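You operate a simulated robot arm through the tools that you are given. There is no shell and no other tool.

Carry out the task below with a simulated robot arm. There is one attempt and no reset: what you move stays moved.

Task
Measure tubes 24 and 21 one at a time; move the higher one to hole 1 of rack 72. Set down upright: what you pick out.

Only the result counts: the job must be done as asked and must still hold three seconds after the hand-in. Knocking over, shifting, dropping, spilling or breaking anything else fails it.

Robot
A 6-joint arm with a fingered hand, fixed in place. Base frame: the origin is on the floor under the middle of its stand, x ahead of it, y to its left, z up. Readings come in m, degrees, newtons and seconds.
With the tool pointing down near the work surface it reaches from about 0.26 to 0.68 m from the base axis. Its first joint turns from -166.0 to 166.0 degrees. Payload 4 kg.
The TCP is the grasp point between the finger pads, 0.022 m short of the fingertips. In the tool frame z runs along the fingers and y along their closing line. The gripper opens to 0.112 m; its body begins 0.06 m behind the TCP. The gripper is a hand of 4 fingers: y runs from the thumb to the fingers, the wrist lies at [0, 0, -0.218] in the tool frame, and closing takes about 1.5 s.
Orientation is that of the tool frame in the base frame, as a unit quaternion [w, x, y, z]. With the fingers straight down and closing along the base's y, the tool's x points along the base's -x, its y along +y and its z along -z.

Tools
- The arm moves only by the tool servo_tool. Its argument "steps" is a list of rows, each a list of 7 numbers: the finger opening in m, from 0 to 0.112, then the shift along the tool's x, y, z in units of 20 mm (1.0 is 20 mm), then the turn, a rotation vector about the tool's x, y, z in units of 8 degrees (1.0 is 8 degrees). In form: [[jaw, tx, ty, tz, wx, wy, wz], ...]. A call has 1 to 20 rows; each row shifts and turns the commanded pose from where the row before left it, along the tool's axes as they then stand. A call with a number of a shift or a turn outside -1 to 1 is refused whole. A row lasts 0.2 s, in which the tool goes at most 0.05 m and 8.6 degrees; a call with a longer step from one row to the next is refused whole, and so is a gripper value outside its range. Where a pose cannot be reached the arm comes as near as it can. A force on the tool above 60 N (or 10 N above the force at the start of the call, whichever is more), or a blocked arm, ends the call early, and 0.2 s more pass. The fingers move at their own pace (about 0.045 m/s each) and stop on an object; they squeeze with about 24 N. The grip force told is the motor's: it shows also when the fingers shut on nothing. Time passes only in rows, and 0.2 s behind the last, so rows that do not move let the fingers close. The reply holds the time, the measured pose of the TCP, the force on the tool along the base axes, the opening and the grip force, in the units named above and with some noise, with the torque about the TCP (base axes, N m) and any sound that the robot's microphone picked up.
- Cameras (640 x 400 px; columns grow to the right, rows downward): "scene" is fixed at [0.399, 0.5012, 1.5409]; the picture's right is [-0.99, -0.10, 0.00], its down [-0.10, 0.94, -0.32] and it looks along [0.03, -0.31, -0.95] (base axes); focal length 222 px, centre (320, 200). "wrist" rides on the gripper at [0.069, 0.004, -0.083] in the tool frame; the picture's right is [-0.06, 1.00, 0.00], its down [-0.77, -0.05, -0.64] and it looks along [-0.64, -0.04, 0.77] (tool axes); focal length 243 px, centre (320, 200). There is no depth. A picture from a camera that has moved, and an enlarged one, comes with that camera's place and axes in the base frame and with its lens.
- camera(camera): a new picture of that camera. It takes no simulated time.
- preshape(shape): the hand has 4 fingers and takes this shape, open, in about a second: jaw (thumb against the fingers, like two jaws); tri (thumb and two fingers); tip (a fingertip pinch); poke (one finger out to press); point (the index stretched); flat (the hand flat); cup (the hand cupped); fist (a fist). The gripper value then closes the fingers along that shape, each until it touches; the sizes above hold for jaw. It gives what a move gives, with no picture.
- inspect(camera, box): a new picture of the part [left, top, right, bottom] of that camera's present view, enlarged. It takes no simulated time.
- sign_off(): hands the job in; it is judged then, once.

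Nothing tells you positions but the pictures and the camera data. Unless the task says otherwise, let go and move clear before handing in.

The tools are called after ">>>" by a JSON object that holds its "api" and its "payload". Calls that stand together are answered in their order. servo_tool: Moves the arm, as the interface text tells. Its arguments: {"type":"object","properties":{"steps":{"type":"array","items":{"type":"array","items":{"type":"number"}}}},"required":["steps"]} The other tools are called the same way: preshape (shape) gives the hand a shape; camera (camera) takes a picture; inspect (camera, box) takes an enlarged picture of a part of a camera's view; sign_off () hands the job in.

At the start:

```text
time: 0.0
tool_pos: [0.2085, 0.3407, 1.2217]
ee_rot: [-0.001, 0.0, 1.0, 0.0]
force: [0.5, -0.8, 0.1]
wrist_torque: [0.0, -0.02, -0.01]
grip_width: 0.1119
grasp_force: 0.0
shape: jaw
```

scene: 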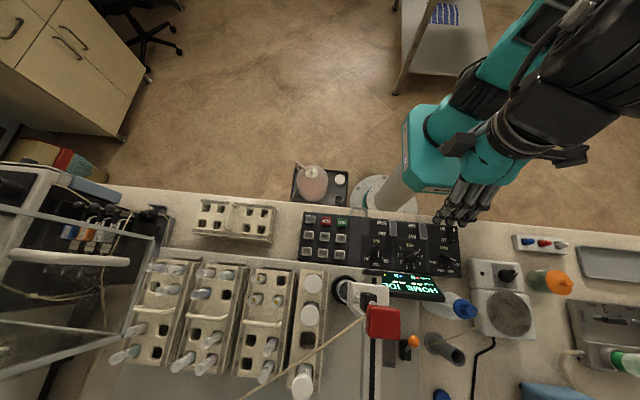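
wrist: 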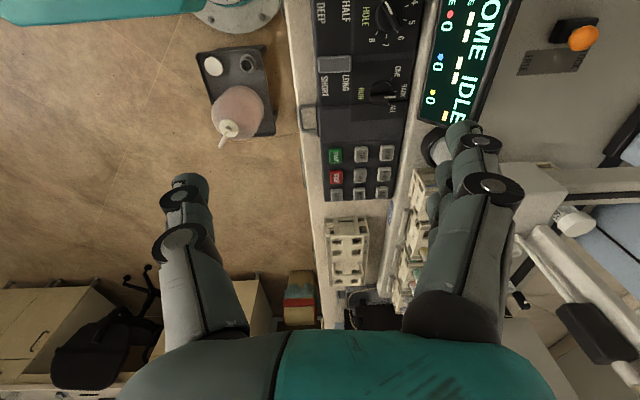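

I see a bench with racks of tubes, an operator panel with knobs and buttons, and a display reading "HOME IDLE". I'll look closer before moving anything.

>>> {"api": "inspect", "payload": {"camera": "scene", "box": [290, 200, 470, 312]}}

>>> {"api": "inspect", "payload": {"camera": "scene", "box": [100, 180, 340, 400]}}

>>> {"api": "inspect", "payload": {"camera": "scene", "box": [330, 260, 480, 400]}}

>>> {"api": "inspect", "payload": {"camera": "scene", "box": [460, 220, 640, 400]}}

>>> {"api": "inspect", "payload": {"camera": "scene", "box": [0, 150, 180, 330]}}

>>> {"api": "inspect", "payload": {"camera": "wrist", "box": [300, 0, 620, 200]}}

```text
3.56 times, centred on (380, 256) of scene
camera zoom: at [0.399, 0.5012, 1.5409], right [-0.99, -0.1, 0.0], down [-0.1, 0.94, -0.32], along [0.03, -0.31, -0.95], focal length 787 px, centre (107, 1)
```

zoom: 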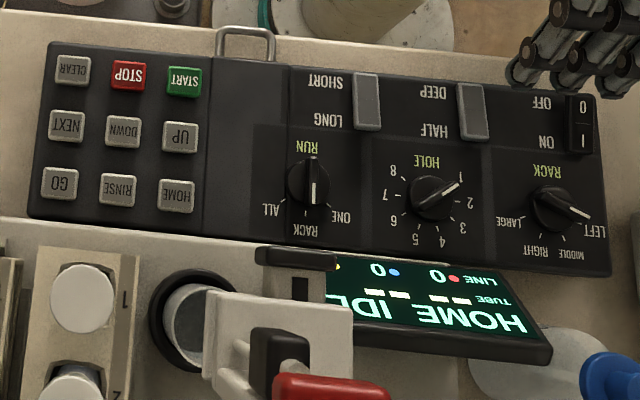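

```text
1.82 times, centred on (220, 290) of scene
camera zoom: at [0.399, 0.5012, 1.5409], right [-0.99, -0.1, 0.0], down [-0.1, 0.94, -0.32], along [0.03, -0.31, -0.95], focal length 403 px, centre (502, 36)
```

zoom: 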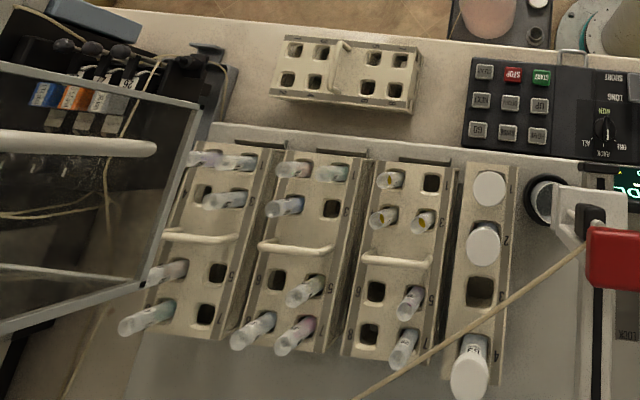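

```text
2.86 times, centred on (405, 330) of scene
camera zoom: at [0.399, 0.5012, 1.5409], right [-0.99, -0.1, 0.0], down [-0.1, 0.94, -0.32], along [0.03, -0.31, -0.95], focal length 633 px, centre (77, -171)
```

zoom: 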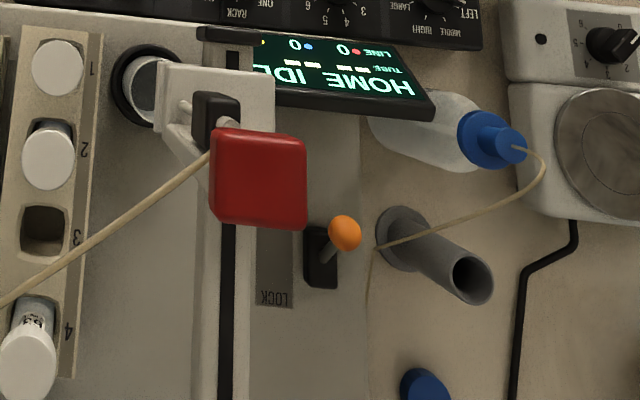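

```text
2.22 times, centred on (550, 310) of scene
camera zoom: at [0.399, 0.5012, 1.5409], right [-0.99, -0.1, 0.0], down [-0.1, 0.94, -0.32], along [0.03, -0.31, -0.95], focal length 492 px, centre (-191, -44)
```

zoom: 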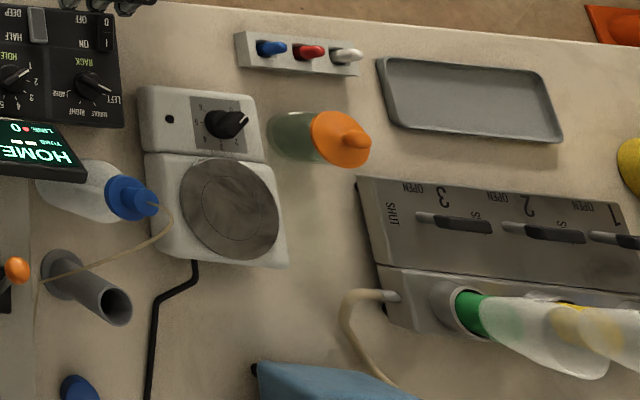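

```text
2.22 times, centred on (90, 240) of scene
camera zoom: at [0.399, 0.5012, 1.5409], right [-0.99, -0.1, 0.0], down [-0.1, 0.94, -0.32], along [0.03, -0.31, -0.95], focal length 492 px, centre (831, 111)
```

zoom: 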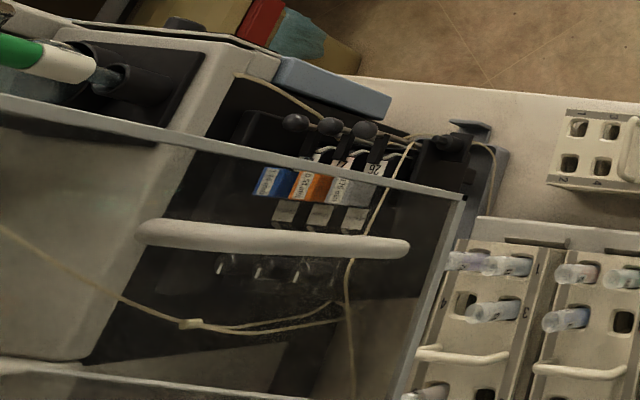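

```text
2.00 times, centred on (460, 100) of wrist
camera zoom: at [0.1399, 0.3454, 1.3068], right [0.06, 1.0, 0.0], down [0.77, -0.05, 0.64], along [0.64, -0.04, -0.77], focal length 485 px, centre (40, 400)
```

zoom: 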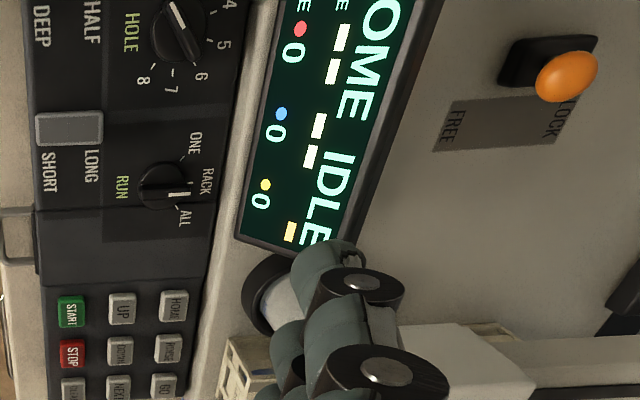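

The panel, rack area, and side instruments are visible; the bench top appears to be near z≈0.9–0.95. I'll zoom in on the scene for labels before moving the arm.

>>> {"api": "inspect", "payload": {"camera": "scene", "box": [110, 250, 190, 300]}}

>>> {"api": "inspect", "payload": {"camera": "scene", "box": [110, 310, 210, 380]}}

>>> {"api": "inspect", "payload": {"camera": "scene", "box": [185, 255, 265, 305]}}

>>> {"api": "inspect", "payload": {"camera": "scene", "box": [200, 320, 320, 400]}}

>>> {"api": "inspect", "payload": {"camera": "scene", "box": [230, 260, 330, 322]}}

>>> {"api": "inspect", "payload": {"camera": "scene", "box": [190, 190, 280, 246]}}

>>> {"api": "inspect", "payload": {"camera": "scene", "box": [360, 260, 450, 310]}}

>>> {"api": "inspect", "payload": {"camera": "scene", "box": [540, 280, 640, 400]}}

>>> {"api": "inspect", "payload": {"camera": "scene", "box": [0, 180, 130, 260]}}

```text
8.00 times, centred on (150, 275) of scene
camera zoom: at [0.399, 0.5012, 1.5409], right [-0.99, -0.1, 0.0], down [-0.1, 0.94, -0.32], along [0.03, -0.31, -0.95], focal length 1772 px, centre (1680, -400)
```

zoom: 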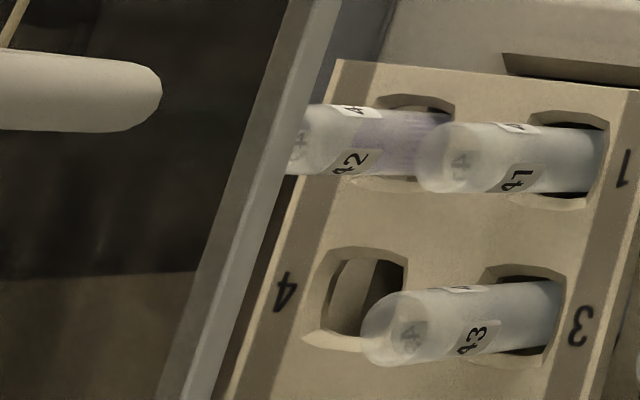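

```text
5.71 times, centred on (160, 345) of scene
camera zoom: at [0.399, 0.5012, 1.5409], right [-0.99, -0.1, 0.0], down [-0.1, 0.94, -0.32], along [0.03, -0.31, -0.95], focal length 1265 px, centre (1234, -629)
```

zoom: 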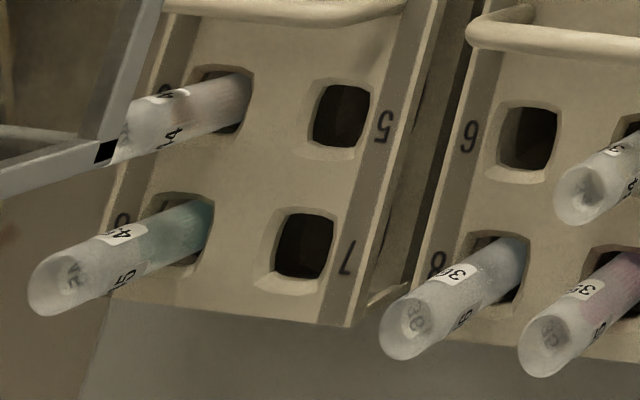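

```text
8.00 times, centred on (225, 280) of scene
camera zoom: at [0.399, 0.5012, 1.5409], right [-0.99, -0.1, 0.0], down [-0.1, 0.94, -0.32], along [0.03, -0.31, -0.95], focal length 1772 px, centre (1080, -440)
```

zoom: 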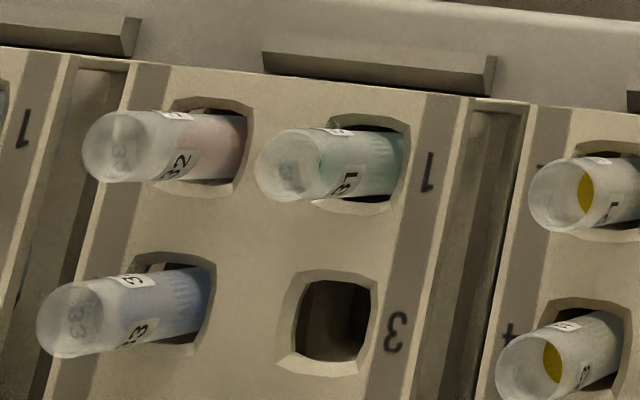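

```text
5.00 times, centred on (260, 360) of scene
camera zoom: at [0.399, 0.5012, 1.5409], right [-0.99, -0.1, 0.0], down [-0.1, 0.94, -0.32], along [0.03, -0.31, -0.95], focal length 1107 px, centre (620, -600)
```

zoom: 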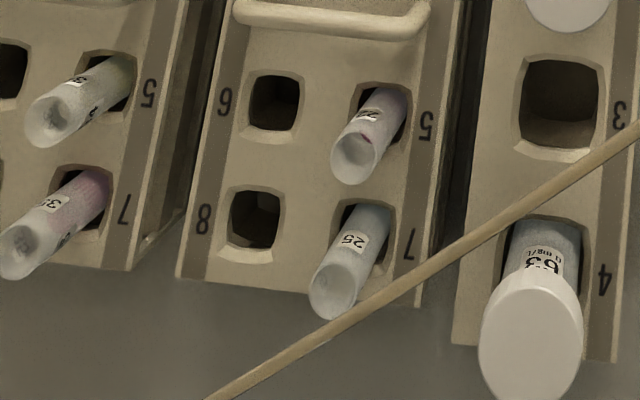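

```text
6.40 times, centred on (280, 291) of scene
camera zoom: at [0.399, 0.5012, 1.5409], right [-0.99, -0.1, 0.0], down [-0.1, 0.94, -0.32], along [0.03, -0.31, -0.95], focal length 1417 px, centre (576, -382)
```

zoom: 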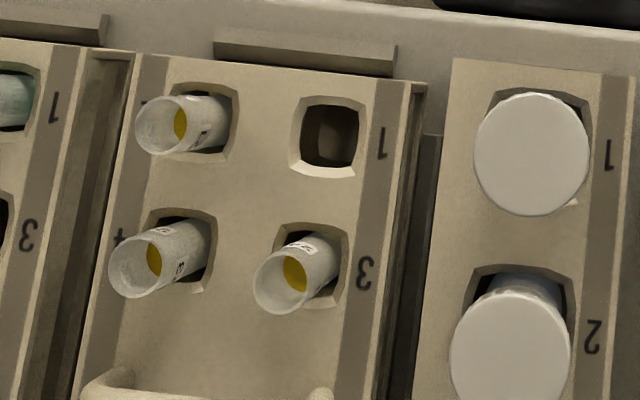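

```text
7.11 times, centred on (235, 218) of scene
camera zoom: at [0.399, 0.5012, 1.5409], right [-0.99, -0.1, 0.0], down [-0.1, 0.94, -0.32], along [0.03, -0.31, -0.95], focal length 1575 px, centre (924, 72)
```

zoom: 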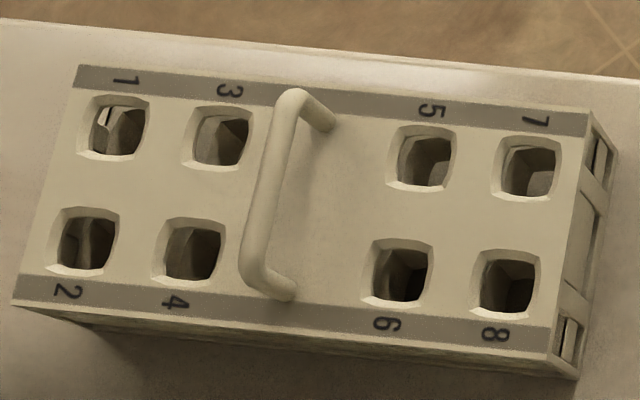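

```text
7.11 times, centred on (405, 285) of scene
camera zoom: at [0.399, 0.5012, 1.5409], right [-0.99, -0.1, 0.0], down [-0.1, 0.94, -0.32], along [0.03, -0.31, -0.95], focal length 1575 px, centre (-284, -404)
```

zoom: 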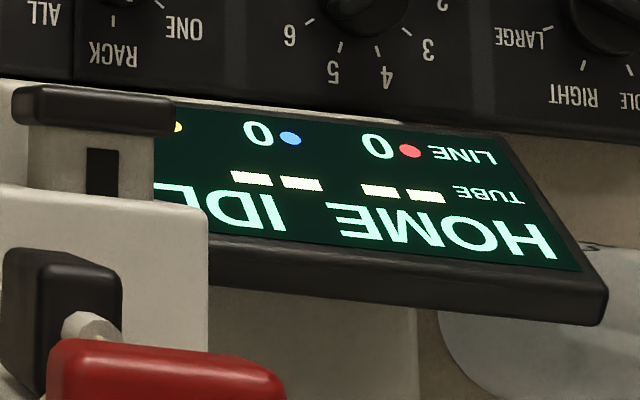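

```text
3.33 times, centred on (590, 340) of scene
camera zoom: at [0.399, 0.5012, 1.5409], right [-0.99, -0.1, 0.0], down [-0.1, 0.94, -0.32], along [0.03, -0.31, -0.95], focal length 738 px, centre (-580, -267)
```

zoom: 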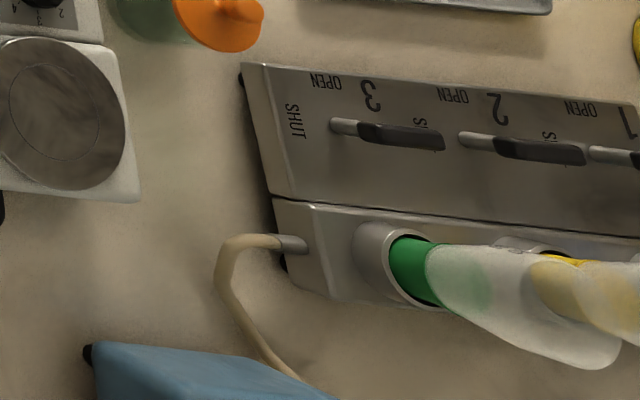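

```text
4.92 times, centred on (65, 220) of scene
camera zoom: at [0.399, 0.5012, 1.5409], right [-0.99, -0.1, 0.0], down [-0.1, 0.94, -0.32], along [0.03, -0.31, -0.95], focal length 1090 px, centre (1575, 102)
```

zoom: 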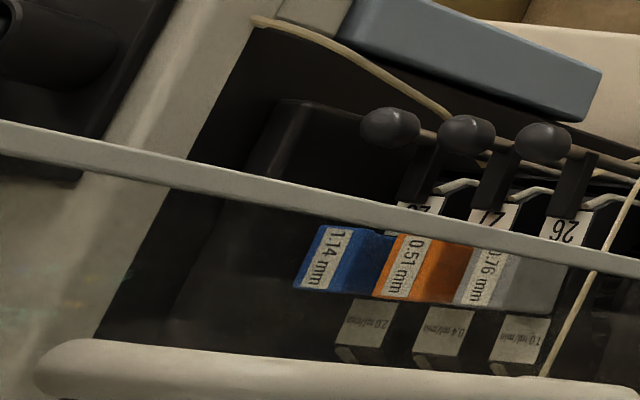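

The LEFT rack (the one next to the big-tube rack) seems to hold the 2x tubes; I need clearer views. I'll move the arm to the right at a safe height and turn the wrist camera toward the racks.

>>> {"api": "servo_tool", "payload": {"steps": [[0.112, -1, 0, 0, 0, 0, 0], [0.112, -1, 0, 0, 0, 0, 0], [0.112, -1, 0, 0, 0, 0, 0], [0.112, -1, 0, 0, 0, 0, 0], [0.112, -1, 0, 0, 0, 0, 0], [0.112, 0, 0, 0, 0, 0, -1], [0.112, 0, 0, 0, 0, 0, -1], [0.112, 0, 0, 0, 0, 0, -1], [0.112, 0, 0, 0, 0, 0, -1], [0.112, 0, 0, 0, 0, 0, -1], [0.112, 0, 0, 0, 0, 0, -1]]}}

>>> {"api": "camera", "payload": {"camera": "wrist"}}

>>> {"api": "camera", "payload": {"camera": "scene"}}

```text
time: 2.4
tool_pos: [0.3088, 0.3419, 1.2226]
ee_rot: [0.0, -0.408, 0.913, 0.0]
force: [0.4, -1.0, -0.1]
wrist_torque: [0.01, 0.05, 0.04]
grip_width: 0.1123
grasp_force: 0.0
shape: jaw
```

```text
taken
camera wrist: at [0.2598, 0.292, 1.3068], right [-0.7, 0.71, 0.0], down [0.55, 0.54, 0.64], along [0.46, 0.45, -0.77], focal length 243 px, centre (320, 200)
```

wrist: 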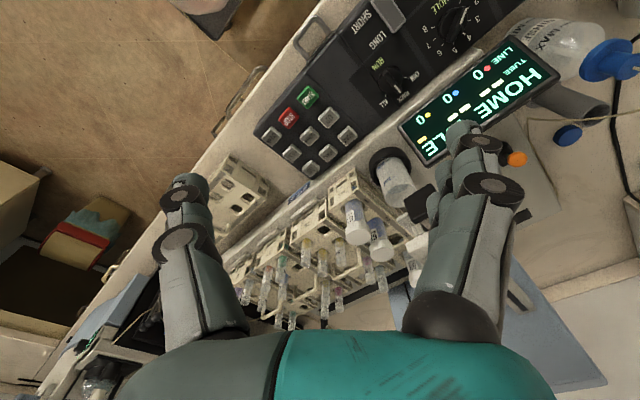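

```text
taken
```

scene: 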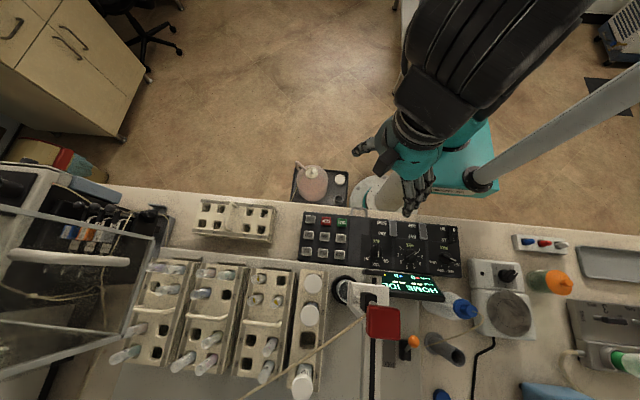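

The wrist camera now sees the racks and the display. I'll zoom in on the racks, spare rack and display.

>>> {"api": "inspect", "payload": {"camera": "wrist", "box": [220, 160, 420, 330]}}

>>> {"api": "inspect", "payload": {"camera": "wrist", "box": [190, 140, 290, 220]}}

>>> {"api": "inspect", "payload": {"camera": "wrist", "box": [250, 180, 350, 250]}}

>>> {"api": "inspect", "payload": {"camera": "wrist", "box": [400, 30, 570, 170]}}

>>> {"api": "inspect", "payload": {"camera": "wrist", "box": [250, 0, 420, 180]}}

>>> {"api": "inspect", "payload": {"camera": "wrist", "box": [500, 0, 640, 180]}}

```text
2.35 times, centred on (320, 245) of wrist
camera zoom: at [0.2598, 0.292, 1.3068], right [-0.7, 0.71, 0.0], down [0.55, 0.54, 0.64], along [0.46, 0.45, -0.77], focal length 571 px, centre (320, 94)
```

zoom: 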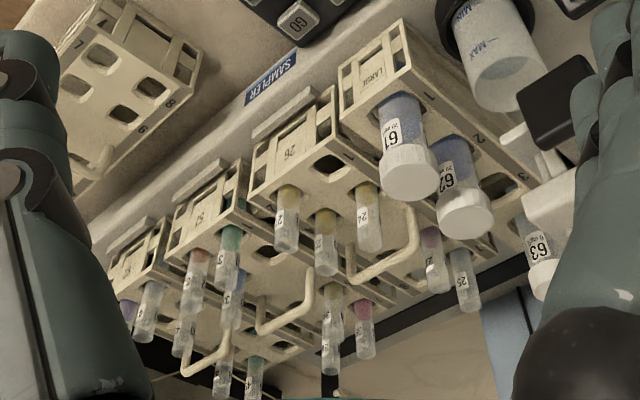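

```text
5.00 times, centred on (240, 180) of wrist
camera zoom: at [0.2598, 0.292, 1.3068], right [-0.7, 0.71, 0.0], down [0.55, 0.54, 0.64], along [0.46, 0.45, -0.77], focal length 1213 px, centre (720, 300)
```

zoom: 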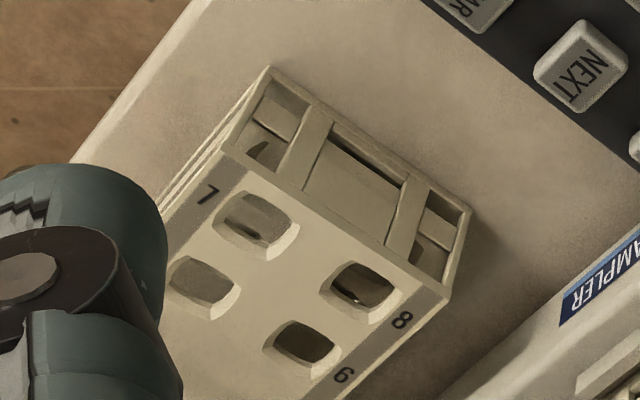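

```text
5.71 times, centred on (300, 215) of wrist
camera zoom: at [0.2598, 0.292, 1.3068], right [-0.7, 0.71, 0.0], down [0.55, 0.54, 0.64], along [0.46, 0.45, -0.77], focal length 1386 px, centre (434, 114)
```

zoom: 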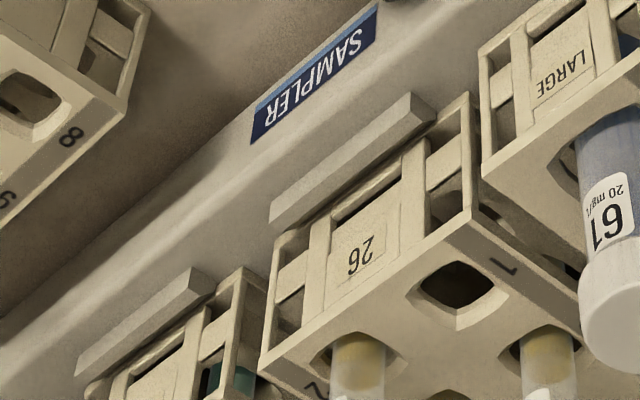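

```text
2.86 times, centred on (485, 100) of wrist
camera zoom: at [0.2598, 0.292, 1.3068], right [-0.7, 0.71, 0.0], down [0.55, 0.54, 0.64], along [0.46, 0.45, -0.77], focal length 693 px, centre (-151, 486)
```

zoom: 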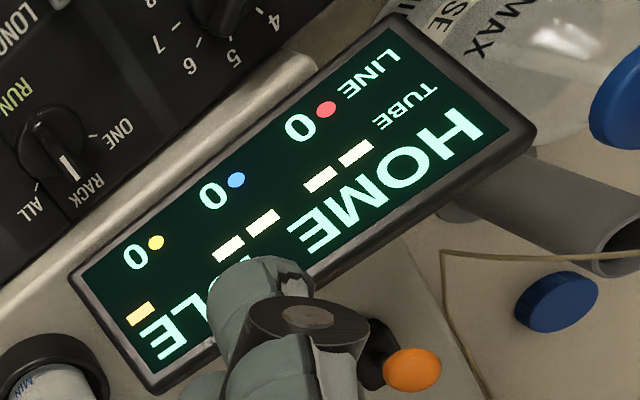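

```text
2.22 times, centred on (335, 90) of wrist
camera zoom: at [0.2598, 0.292, 1.3068], right [-0.7, 0.71, 0.0], down [0.55, 0.54, 0.64], along [0.46, 0.45, -0.77], focal length 539 px, centre (287, 444)
```

zoom: 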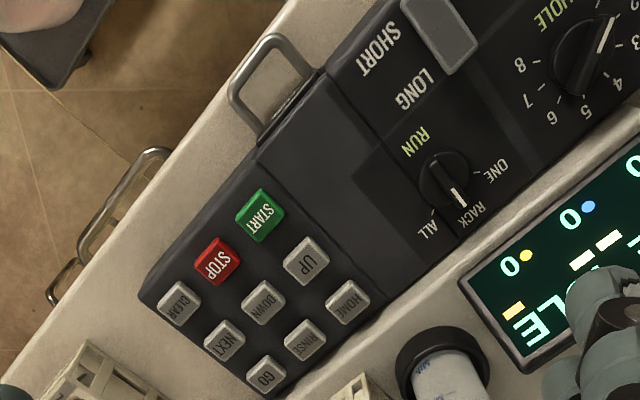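

```text
2.22 times, centred on (570, 90) of wrist
camera zoom: at [0.2598, 0.292, 1.3068], right [-0.7, 0.71, 0.0], down [0.55, 0.54, 0.64], along [0.46, 0.45, -0.77], focal length 539 px, centre (-236, 444)
```

zoom: 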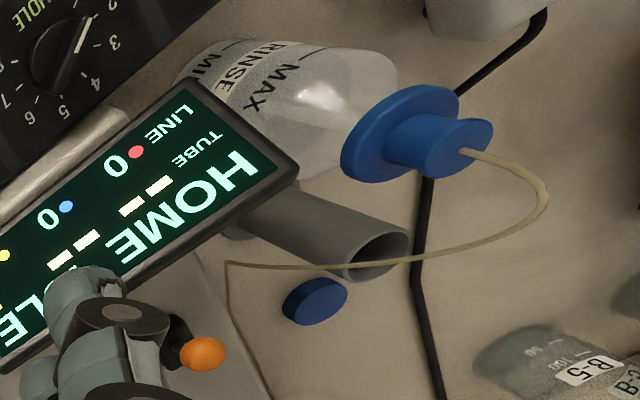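

The tube labels are still small. I'll zoom in tighter on rack labels and tube labels.

>>> {"api": "inspect", "payload": {"camera": "wrist", "box": [290, 210, 350, 240]}}

>>> {"api": "inspect", "payload": {"camera": "wrist", "box": [220, 230, 300, 290]}}

>>> {"api": "inspect", "payload": {"camera": "wrist", "box": [290, 220, 360, 270]}}

>>> {"api": "inspect", "payload": {"camera": "wrist", "box": [340, 230, 410, 300]}}

>>> {"api": "inspect", "payload": {"camera": "wrist", "box": [250, 270, 350, 340]}}

```text
10.67 times, centred on (320, 225) of wrist
camera zoom: at [0.2598, 0.292, 1.3068], right [-0.7, 0.71, 0.0], down [0.55, 0.54, 0.64], along [0.46, 0.45, -0.77], focal length 2588 px, centre (320, -67)
```

zoom: 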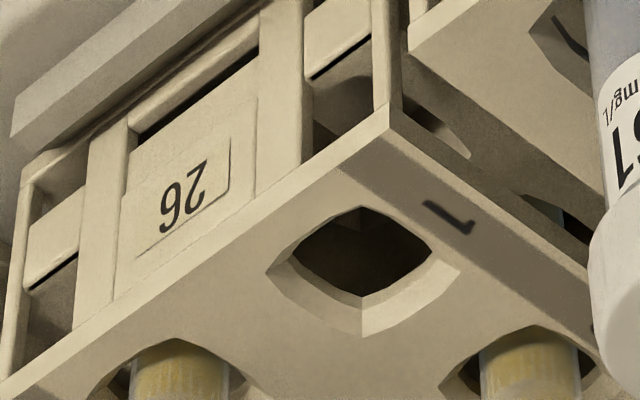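

```text
6.67 times, centred on (260, 260) of wrist
camera zoom: at [0.2598, 0.292, 1.3068], right [-0.7, 0.71, 0.0], down [0.55, 0.54, 0.64], along [0.46, 0.45, -0.77], focal length 1618 px, centre (720, -200)
```

zoom: 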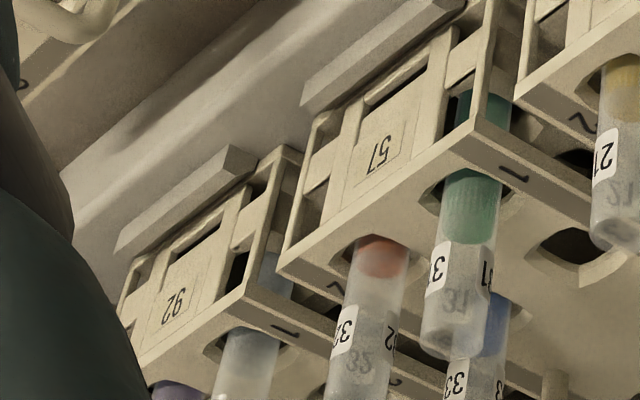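

```text
8.00 times, centred on (325, 245) of wrist
camera zoom: at [0.2598, 0.292, 1.3068], right [-0.7, 0.71, 0.0], down [0.55, 0.54, 0.64], along [0.46, 0.45, -0.77], focal length 1941 px, centre (280, -160)
```

zoom: 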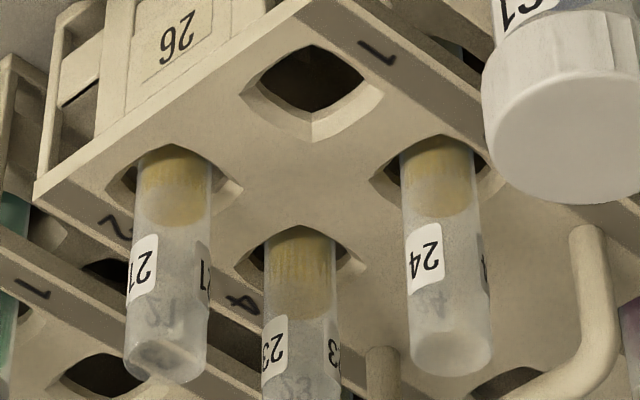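

```text
5.71 times, centred on (375, 265) of wrist
camera zoom: at [0.2598, 0.292, 1.3068], right [-0.7, 0.71, 0.0], down [0.55, 0.54, 0.64], along [0.46, 0.45, -0.77], focal length 1386 px, centre (6, -171)
```

zoom: 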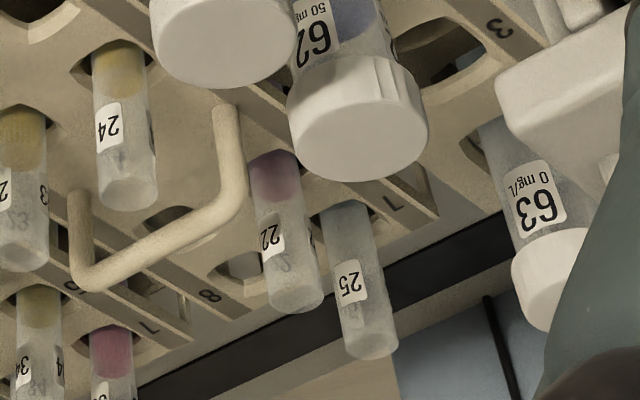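

```text
5.71 times, centred on (300, 305) of wrist
camera zoom: at [0.2598, 0.292, 1.3068], right [-0.7, 0.71, 0.0], down [0.55, 0.54, 0.64], along [0.46, 0.45, -0.77], focal length 1386 px, centre (434, -400)
```

zoom: 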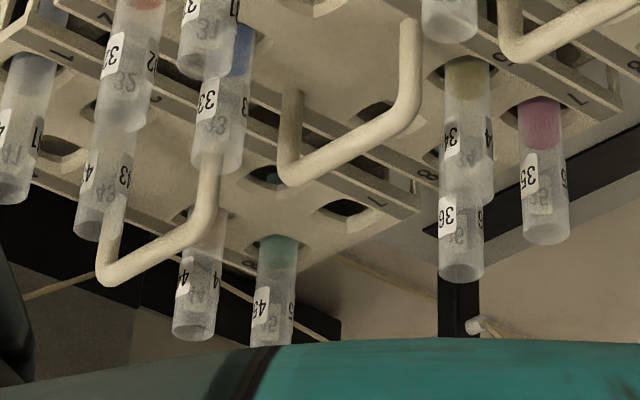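

LEFT rack is labelled 26 and holds tube 21 in hole 2 and tube 24 in hole 3; the RUN knob points at RACK, HOLE at 1, and RACK at LEFT. Next I'll check what the hand looks like in "tip" shape, and look closer at the panel.

>>> {"api": "preshape", "payload": {"shape": "tip"}}

>>> {"api": "camera", "payload": {"camera": "wrist"}}

>>> {"api": "inspect", "payload": {"camera": "scene", "box": [340, 110, 460, 230]}}

```text
time: 3.3
tool_pos: [0.3092, 0.3413, 1.2232]
ee_rot: [0.0, -0.407, 0.914, 0.0]
force: [0.3, 0.6, 0.0]
wrist_torque: [0.0, -0.03, -0.01]
grip_width: 0.112
grasp_force: 0.1
shape: tip
```

```text
taken
camera wrist: at [0.2596, 0.2922, 1.3068], right [-0.7, 0.72, 0.0], down [0.55, 0.54, 0.64], along [0.46, 0.45, -0.77], focal length 243 px, centre (320, 200)
```

wrist: 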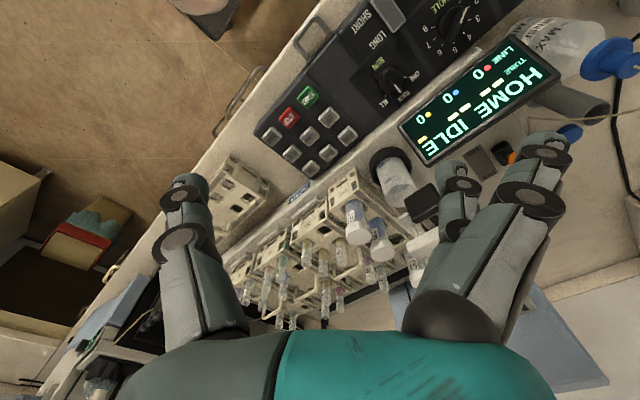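

```text
3.33 times, centred on (400, 170) of scene
camera zoom: at [0.399, 0.5012, 1.5409], right [-0.99, -0.1, 0.0], down [-0.1, 0.94, -0.32], along [0.03, -0.31, -0.95], focal length 738 px, centre (53, 300)
```

zoom: 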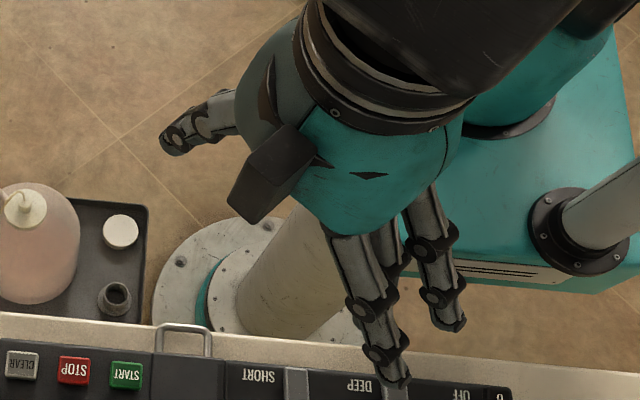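

In "tip" shape one finger opposes the thumb while the others spread out. I'll close it in free air to see where the pinch point is.

>>> {"api": "servo_tool", "payload": {"steps": [[0.02, 0, 0, 0, 0, 0, 0], [0.02, 0, 0, 0, 0, 0, 0], [0.02, 0, 0, 0, 0, 0, 0], [0.02, 0, 0, 0, 0, 0, 0], [0.02, 0, 0, 0, 0, 0, 0], [0.02, 0, 0, 0, 0, 0, 0], [0.02, 0, 0, 0, 0, 0, 0], [0.02, 0, 0, 0, 0, 0, 0]]}}

>>> {"api": "camera", "payload": {"camera": "wrist"}}

>>> {"api": "inspect", "payload": {"camera": "scene", "box": [340, 110, 460, 230]}}

```text
time: 5.1
tool_pos: [0.31, 0.3399, 1.223]
ee_rot: [0.0, -0.407, 0.914, 0.001]
force: [-1.0, -0.1, 0.6]
wrist_torque: [-0.02, 0.0, 0.01]
grip_width: 0.0206
grasp_force: 0.0
shape: tip
```

```text
taken
camera wrist: at [0.2597, 0.2922, 1.3068], right [-0.7, 0.72, 0.0], down [0.55, 0.54, 0.64], along [0.46, 0.45, -0.77], focal length 243 px, centre (320, 200)
```

wrist: 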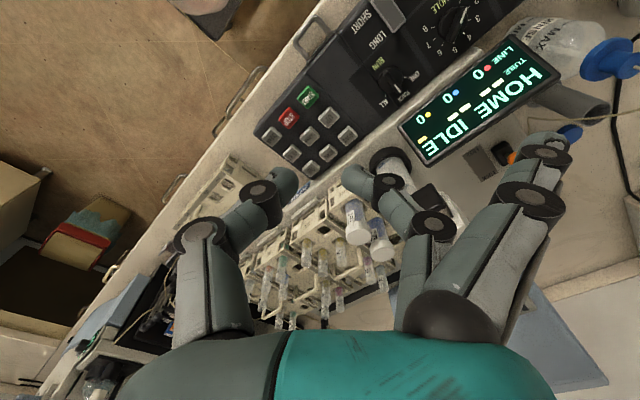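

```text
3.33 times, centred on (400, 170) of scene
camera zoom: at [0.399, 0.5012, 1.5409], right [-0.99, -0.1, 0.0], down [-0.1, 0.94, -0.32], along [0.03, -0.31, -0.95], focal length 738 px, centre (53, 300)
```

zoom: 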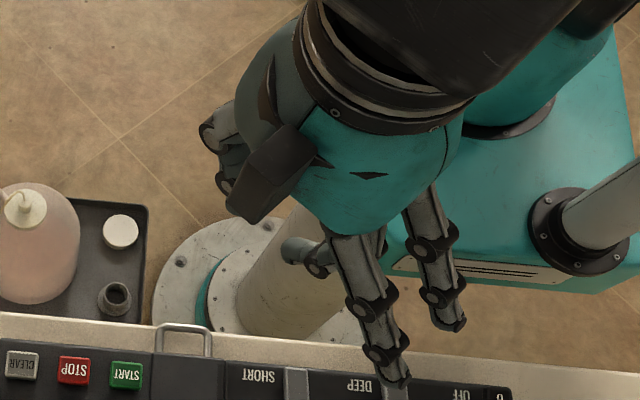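

The middle finger and thumb make the pinch while the outer fingers stay straight. Now I'll move over the control panel for a close view of knobs and buttons.

>>> {"api": "servo_tool", "payload": {"steps": [[0.06, 0.78, 0.87, 0.39, 0, 0, 0], [0.06, 0.78, 0.87, 0.39, 0, 0, 0], [0.06, 0.78, 0.87, 0.39, 0, 0, 0], [0.06, 0.78, 0.87, 0.39, 0, 0, 0], [0.06, 0.78, 0.87, 0.39, 0, 0, 0], [0.06, 0.78, 0.87, 0.39, 0, 0, 0], [0.06, 0.78, 0.87, 0.39, 0, 0, 0], [0.06, 0.78, 0.87, 0.39, 0, 0, 0], [0.06, 0.78, 0.87, 0.39, 0, 0, 0]]}}

>>> {"api": "camera", "payload": {"camera": "wrist"}}

>>> {"api": "camera", "payload": {"camera": "scene"}}

```text
time: 7.1
tool_pos: [0.0988, 0.3411, 1.1525]
ee_rot: [0.0, -0.407, 0.914, 0.0]
force: [-0.6, 1.2, 0.1]
wrist_torque: [0.01, 0.02, -0.02]
grip_width: 0.0592
grasp_force: 0.0
shape: tip
```

```text
taken
camera wrist: at [0.0492, 0.2922, 1.2371], right [-0.7, 0.72, 0.0], down [0.55, 0.54, 0.64], along [0.46, 0.45, -0.77], focal length 243 px, centre (320, 200)
```

wrist: 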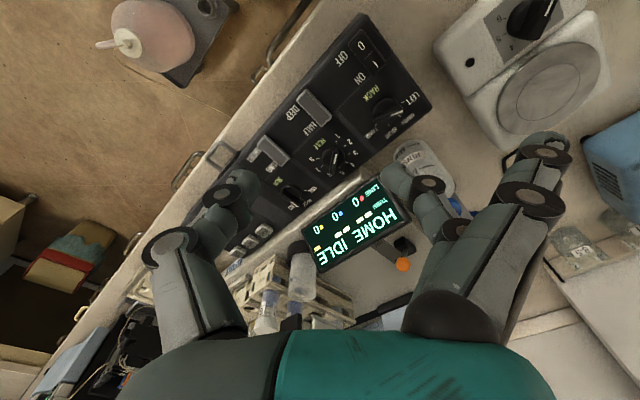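

```text
taken
```

scene: 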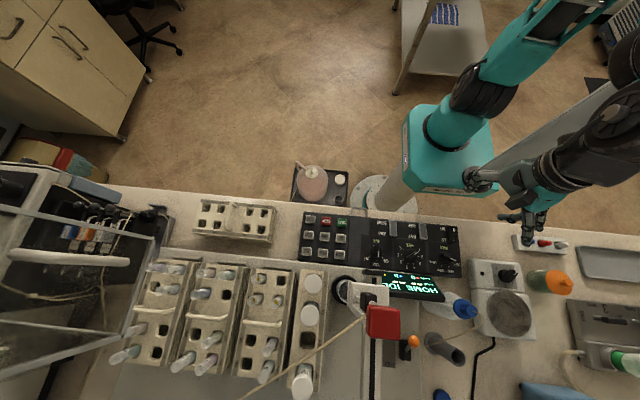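

>>> {"api": "inspect", "payload": {"camera": "wrist", "box": [290, 60, 440, 200]}}

>>> {"api": "inspect", "payload": {"camera": "wrist", "box": [230, 120, 340, 220]}}

>>> {"api": "inspect", "payload": {"camera": "wrist", "box": [240, 170, 420, 300]}}

>>> {"api": "inspect", "payload": {"camera": "wrist", "box": [520, 160, 640, 300]}}

```text
2.86 times, centred on (365, 130) of wrist
camera zoom: at [0.0492, 0.2922, 1.2371], right [-0.7, 0.72, 0.0], down [0.55, 0.54, 0.64], along [0.46, 0.45, -0.77], focal length 693 px, centre (191, 400)
```

zoom: 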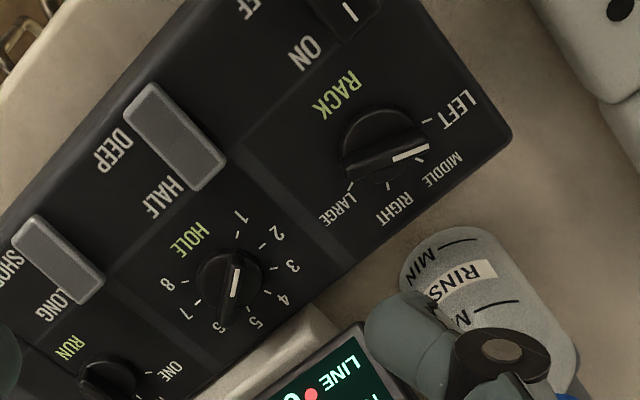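

```text
4.00 times, centred on (285, 170) of wrist
camera zoom: at [0.0492, 0.2922, 1.2371], right [-0.7, 0.72, 0.0], down [0.55, 0.54, 0.64], along [0.46, 0.45, -0.77], focal length 970 px, centre (460, 320)
```

zoom: 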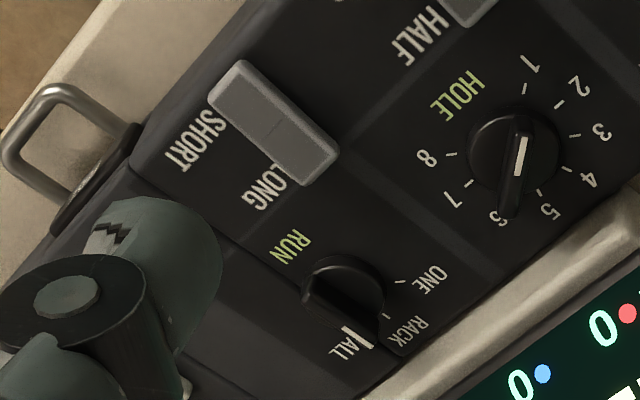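

```text
3.08 times, centred on (330, 235) of wrist
camera zoom: at [0.0492, 0.2922, 1.2371], right [-0.7, 0.72, 0.0], down [0.55, 0.54, 0.64], along [0.46, 0.45, -0.77], focal length 746 px, centre (289, 92)
```

zoom: 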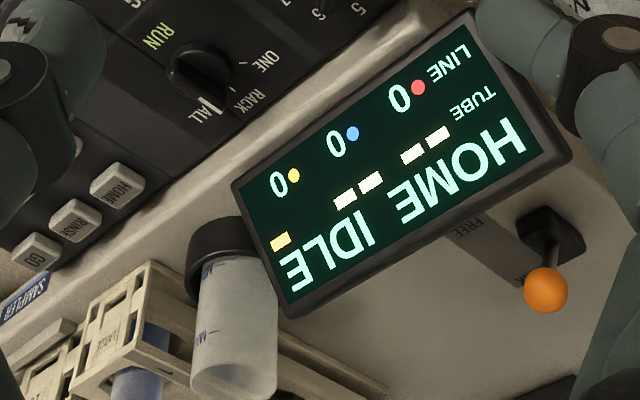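

```text
2.86 times, centred on (580, 230) of wrist
camera zoom: at [0.0492, 0.2922, 1.2371], right [-0.7, 0.72, 0.0], down [0.55, 0.54, 0.64], along [0.46, 0.45, -0.77], focal length 693 px, centre (-423, 114)
```

zoom: 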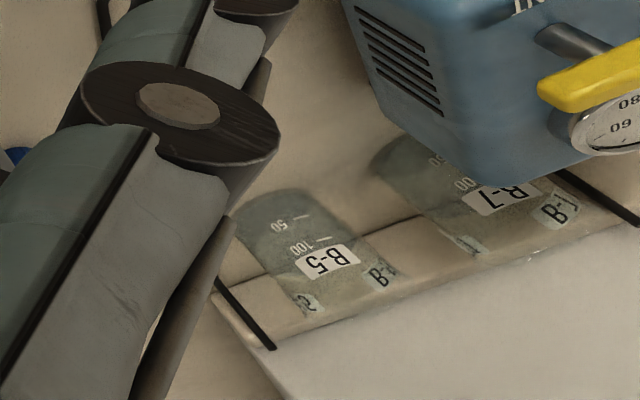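

The panel layout is clear from here. I'll zoom in on each knob from both cameras to read the settings exactly.

>>> {"api": "inspect", "payload": {"camera": "scene", "box": [355, 235, 405, 270]}}

>>> {"api": "inspect", "payload": {"camera": "scene", "box": [390, 235, 470, 275]}}

>>> {"api": "inspect", "payload": {"camera": "wrist", "box": [275, 175, 325, 210]}}

>>> {"api": "inspect", "payload": {"camera": "scene", "box": [295, 205, 355, 265]}}

```text
11.43 times, centred on (380, 252) of scene
camera zoom: at [0.399, 0.5012, 1.5409], right [-0.99, -0.1, 0.0], down [-0.1, 0.94, -0.32], along [0.03, -0.31, -0.95], focal length 2531 px, centre (-366, -400)
```

zoom: 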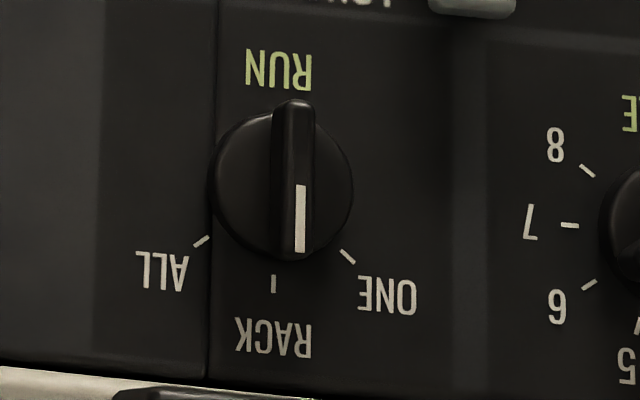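

```text
8.00 times, centred on (430, 255) of scene
camera zoom: at [0.399, 0.5012, 1.5409], right [-0.99, -0.1, 0.0], down [-0.1, 0.94, -0.32], along [0.03, -0.31, -0.95], focal length 1772 px, centre (-560, -240)
```

zoom: 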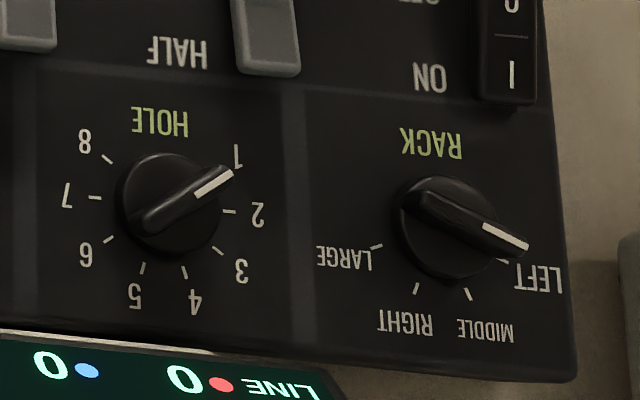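

```text
11.43 times, centred on (300, 192) of wrist
camera zoom: at [0.0492, 0.2922, 1.2371], right [-0.7, 0.72, 0.0], down [0.55, 0.54, 0.64], along [0.46, 0.45, -0.77], focal length 2773 px, centre (549, 286)
```

zoom: 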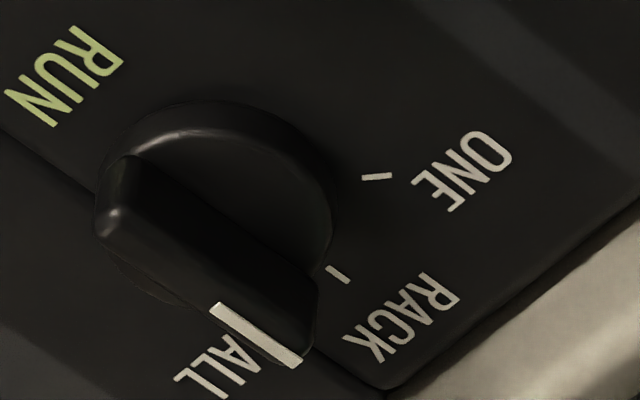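

```text
6.67 times, centred on (325, 235) of scene
camera zoom: at [0.399, 0.5012, 1.5409], right [-0.99, -0.1, 0.0], down [-0.1, 0.94, -0.32], along [0.03, -0.31, -0.95], focal length 1476 px, centre (287, -33)
```

zoom: 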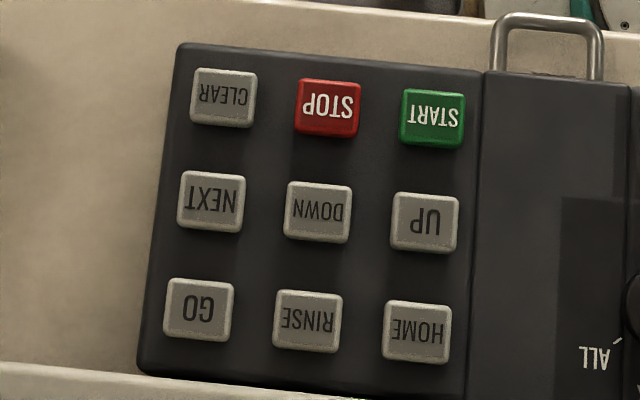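

RUN points to RACK, HOLE to 1 and RACK to LEFT; the knob panel surface is at about z≈0.927 and the knob bars reach z≈0.95. Before reaching in, I want the sampler head's height, so I'll turn the camera to look along +x from the left side.

>>> {"api": "servo_tool", "payload": {"steps": [[0.06, 0, 0, 0, 0, 0, 1], [0.06, 0, 0, 0, 0, 0, 1], [0.06, 0, 0, 0, 0, 0, 1], [0.06, 0, 0, 0, 0, 0, 1], [0.06, 0, 0, 0, 0, 0, 1], [0.06, 0, 0, 0, 0, 0, 1], [0.06, 1, 1, 0.5, 0, 0, 0], [0.06, 1, 1, 0.5, 0, 0, 0], [0.06, 0.5, 1, 0.5, 0, 0, 0], [0.06, 0, 1, 0, 0, 0, 0]]}}

>>> {"api": "camera", "payload": {"camera": "wrist"}}

>>> {"api": "camera", "payload": {"camera": "scene"}}

```text
time: 9.3
tool_pos: [0.0489, 0.4213, 1.1231]
ee_rot: [0.0, 0.0, 1.0, 0.0]
force: [0.2, 0.3, 0.0]
wrist_torque: [0.01, -0.01, 0.02]
grip_width: 0.0595
grasp_force: 0.1
shape: tip
```

```text
taken
camera wrist: at [-0.0208, 0.4259, 1.2071], right [0.06, 1.0, 0.0], down [0.77, -0.05, 0.64], along [0.64, -0.04, -0.77], focal length 243 px, centre (320, 200)
```

wrist: 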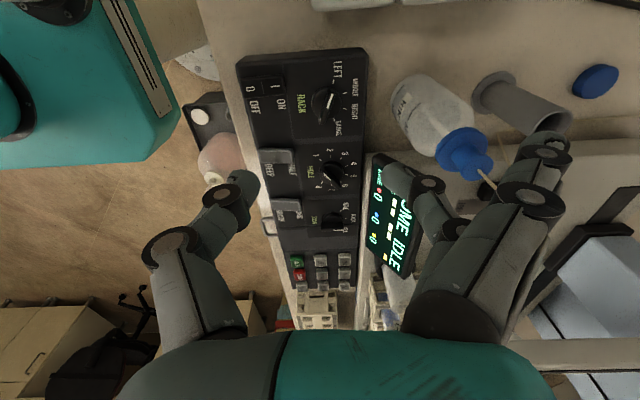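

```text
taken
```

scene: 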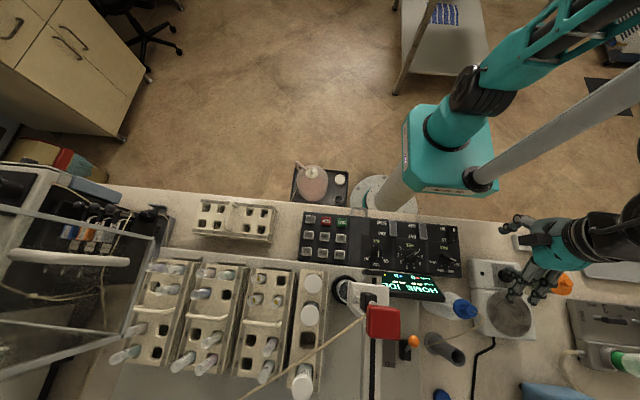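

The sampler head is hidden behind the hand. I'll yaw a bit toward it and tilt the tool forward so the camera looks more horizontally.

>>> {"api": "servo_tool", "payload": {"steps": [[0.1, 0, 0, 0, 0, 0, -1], [0.1, 0, 0, 0, 0, 0, -1], [0.1, 0, 0, 0, 0, 0, -1], [0.1, 0, 0, 0, 0, -1, 0], [0.1, 0, 0, 0, 0, -1, 0], [0.1, 0, 0, 0, 0, -1, 0], [0.1, 0, 0, 0, 0, -1, 0]]}}

>>> {"api": "camera", "payload": {"camera": "wrist"}}

```text
time: 10.7
tool_pos: [0.1305, 0.4073, 1.1245]
ee_rot: [0.2, -0.109, 0.973, 0.025]
force: [0.1, -0.8, -1.2]
wrist_torque: [0.0, -0.01, 0.04]
grip_width: 0.0997
grasp_force: 0.1
shape: tip
stopped in row 7: the arm was blocked; the commanded pose is now the measured one
```

```text
taken
camera wrist: at [0.0364, 0.391, 1.1741], right [-0.16, 0.99, 0.03], down [0.45, 0.05, 0.89], along [0.88, 0.16, -0.45], focal length 243 px, centre (320, 200)
```

wrist: 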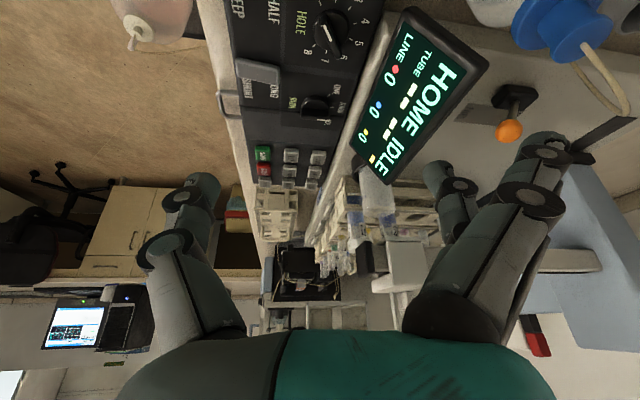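

The view now shows the sampler head with the red block at right. I'll zoom in on it.

>>> {"api": "inspect", "payload": {"camera": "wrist", "box": [320, 160, 460, 300]}}

>>> {"api": "inspect", "payload": {"camera": "wrist", "box": [460, 200, 640, 370]}}

>>> {"api": "inspect", "payload": {"camera": "wrist", "box": [230, 170, 350, 340]}}

```text
2.86 times, centred on (390, 230) of wrist
camera zoom: at [0.0364, 0.391, 1.1741], right [-0.16, 0.99, 0.03], down [0.45, 0.05, 0.89], along [0.88, 0.16, -0.45], focal length 693 px, centre (120, 114)
```

zoom: 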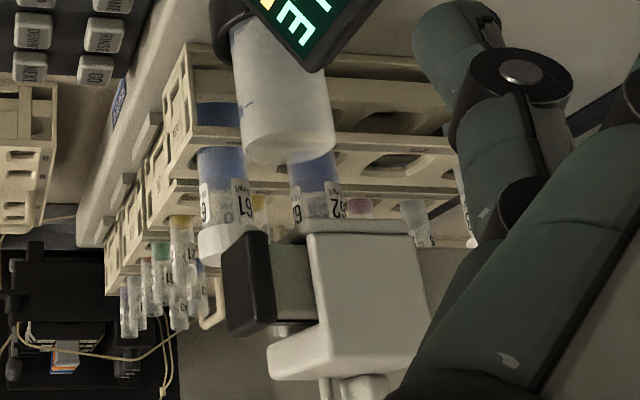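

```text
2.35 times, centred on (550, 285) of wrist
camera zoom: at [0.0364, 0.391, 1.1741], right [-0.16, 0.99, 0.03], down [0.45, 0.05, 0.89], along [0.88, 0.16, -0.45], focal length 571 px, centre (-221, 0)
```

zoom: 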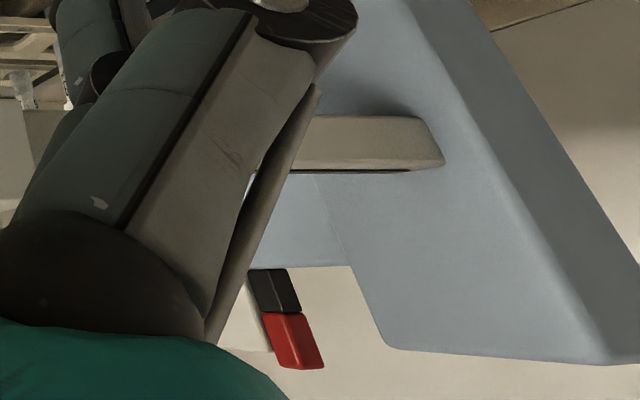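

```text
2.35 times, centred on (290, 255) of wrist
camera zoom: at [0.0364, 0.391, 1.1741], right [-0.16, 0.99, 0.03], down [0.45, 0.05, 0.89], along [0.88, 0.16, -0.45], focal length 571 px, centre (391, 71)
```

zoom: 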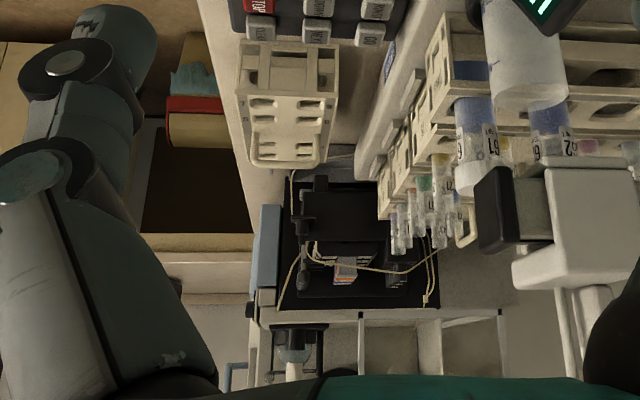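

The sampler head hovers at roughly (0.30, 0.49, 1.1), just behind the panel, so I'll lean the hand toward the robot when turning knobs. First: jaw shape, tool vertical again, and yaw to −90° for the RUN knob.

>>> {"api": "preshape", "payload": {"shape": "jaw"}}

>>> {"api": "servo_tool", "payload": {"steps": [[0.06, 0, 0, 0, 0, 0.98, 0], [0.06, 0, 0, 0, 0, 0.98, 0], [0.06, 0, 0, 0, 0, 0.98, 0], [0.06, 0, 0, 0, 0, 0, -0.965], [0.06, 0, 0, 0, 0, 0, -0.965], [0.06, 0, 0, 0, 0, 0, -0.965], [0.06, 0, 0, 0, 0, 0, -0.965], [0.06, 0, 0, 0, 0, 0, -0.965], [0.06, 0, 0, 0, 0, 0, -0.965], [0.06, 0, 0, 0, 0, 0, -0.965], [0.06, 0, 0, 0, 0, 0, -0.965], [0.06, 0, 0, 0, 0, 0, -0.965], [0.06, 0, 0, 0, 0, 0, -0.965]]}}

>>> {"api": "camera", "payload": {"camera": "wrist"}}

>>> {"api": "camera", "payload": {"camera": "scene"}}

```text
time: 11.6
tool_pos: [0.1315, 0.4079, 1.1245]
ee_rot: [0.201, -0.108, 0.973, 0.024]
force: [0.1, -0.1, 0.6]
wrist_torque: [0.01, 0.01, -0.01]
grip_width: 0.1119
grasp_force: 0.0
shape: jaw
```

```text
time: 14.4
tool_pos: [0.1304, 0.4086, 1.1233]
ee_rot: [0.0, 0.709, -0.705, -0.003]
force: [-1.0, 0.4, -0.2]
wrist_torque: [0.02, -0.02, 0.02]
grip_width: 0.0608
grasp_force: 0.1
shape: jaw
```

```text
taken
camera wrist: at [0.1262, 0.3388, 1.2081], right [-1.0, 0.06, 0.0], down [0.05, 0.76, 0.64], along [0.04, 0.64, -0.76], focal length 243 px, centre (320, 200)
```

wrist: 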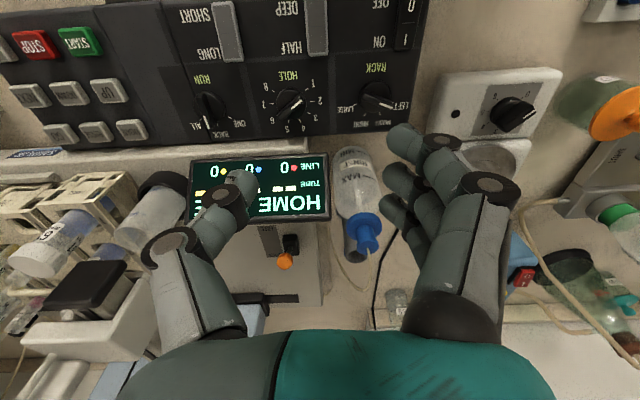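

```text
taken
```

scene: 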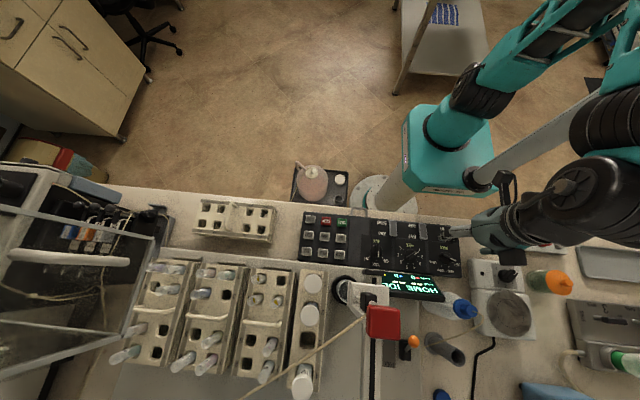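

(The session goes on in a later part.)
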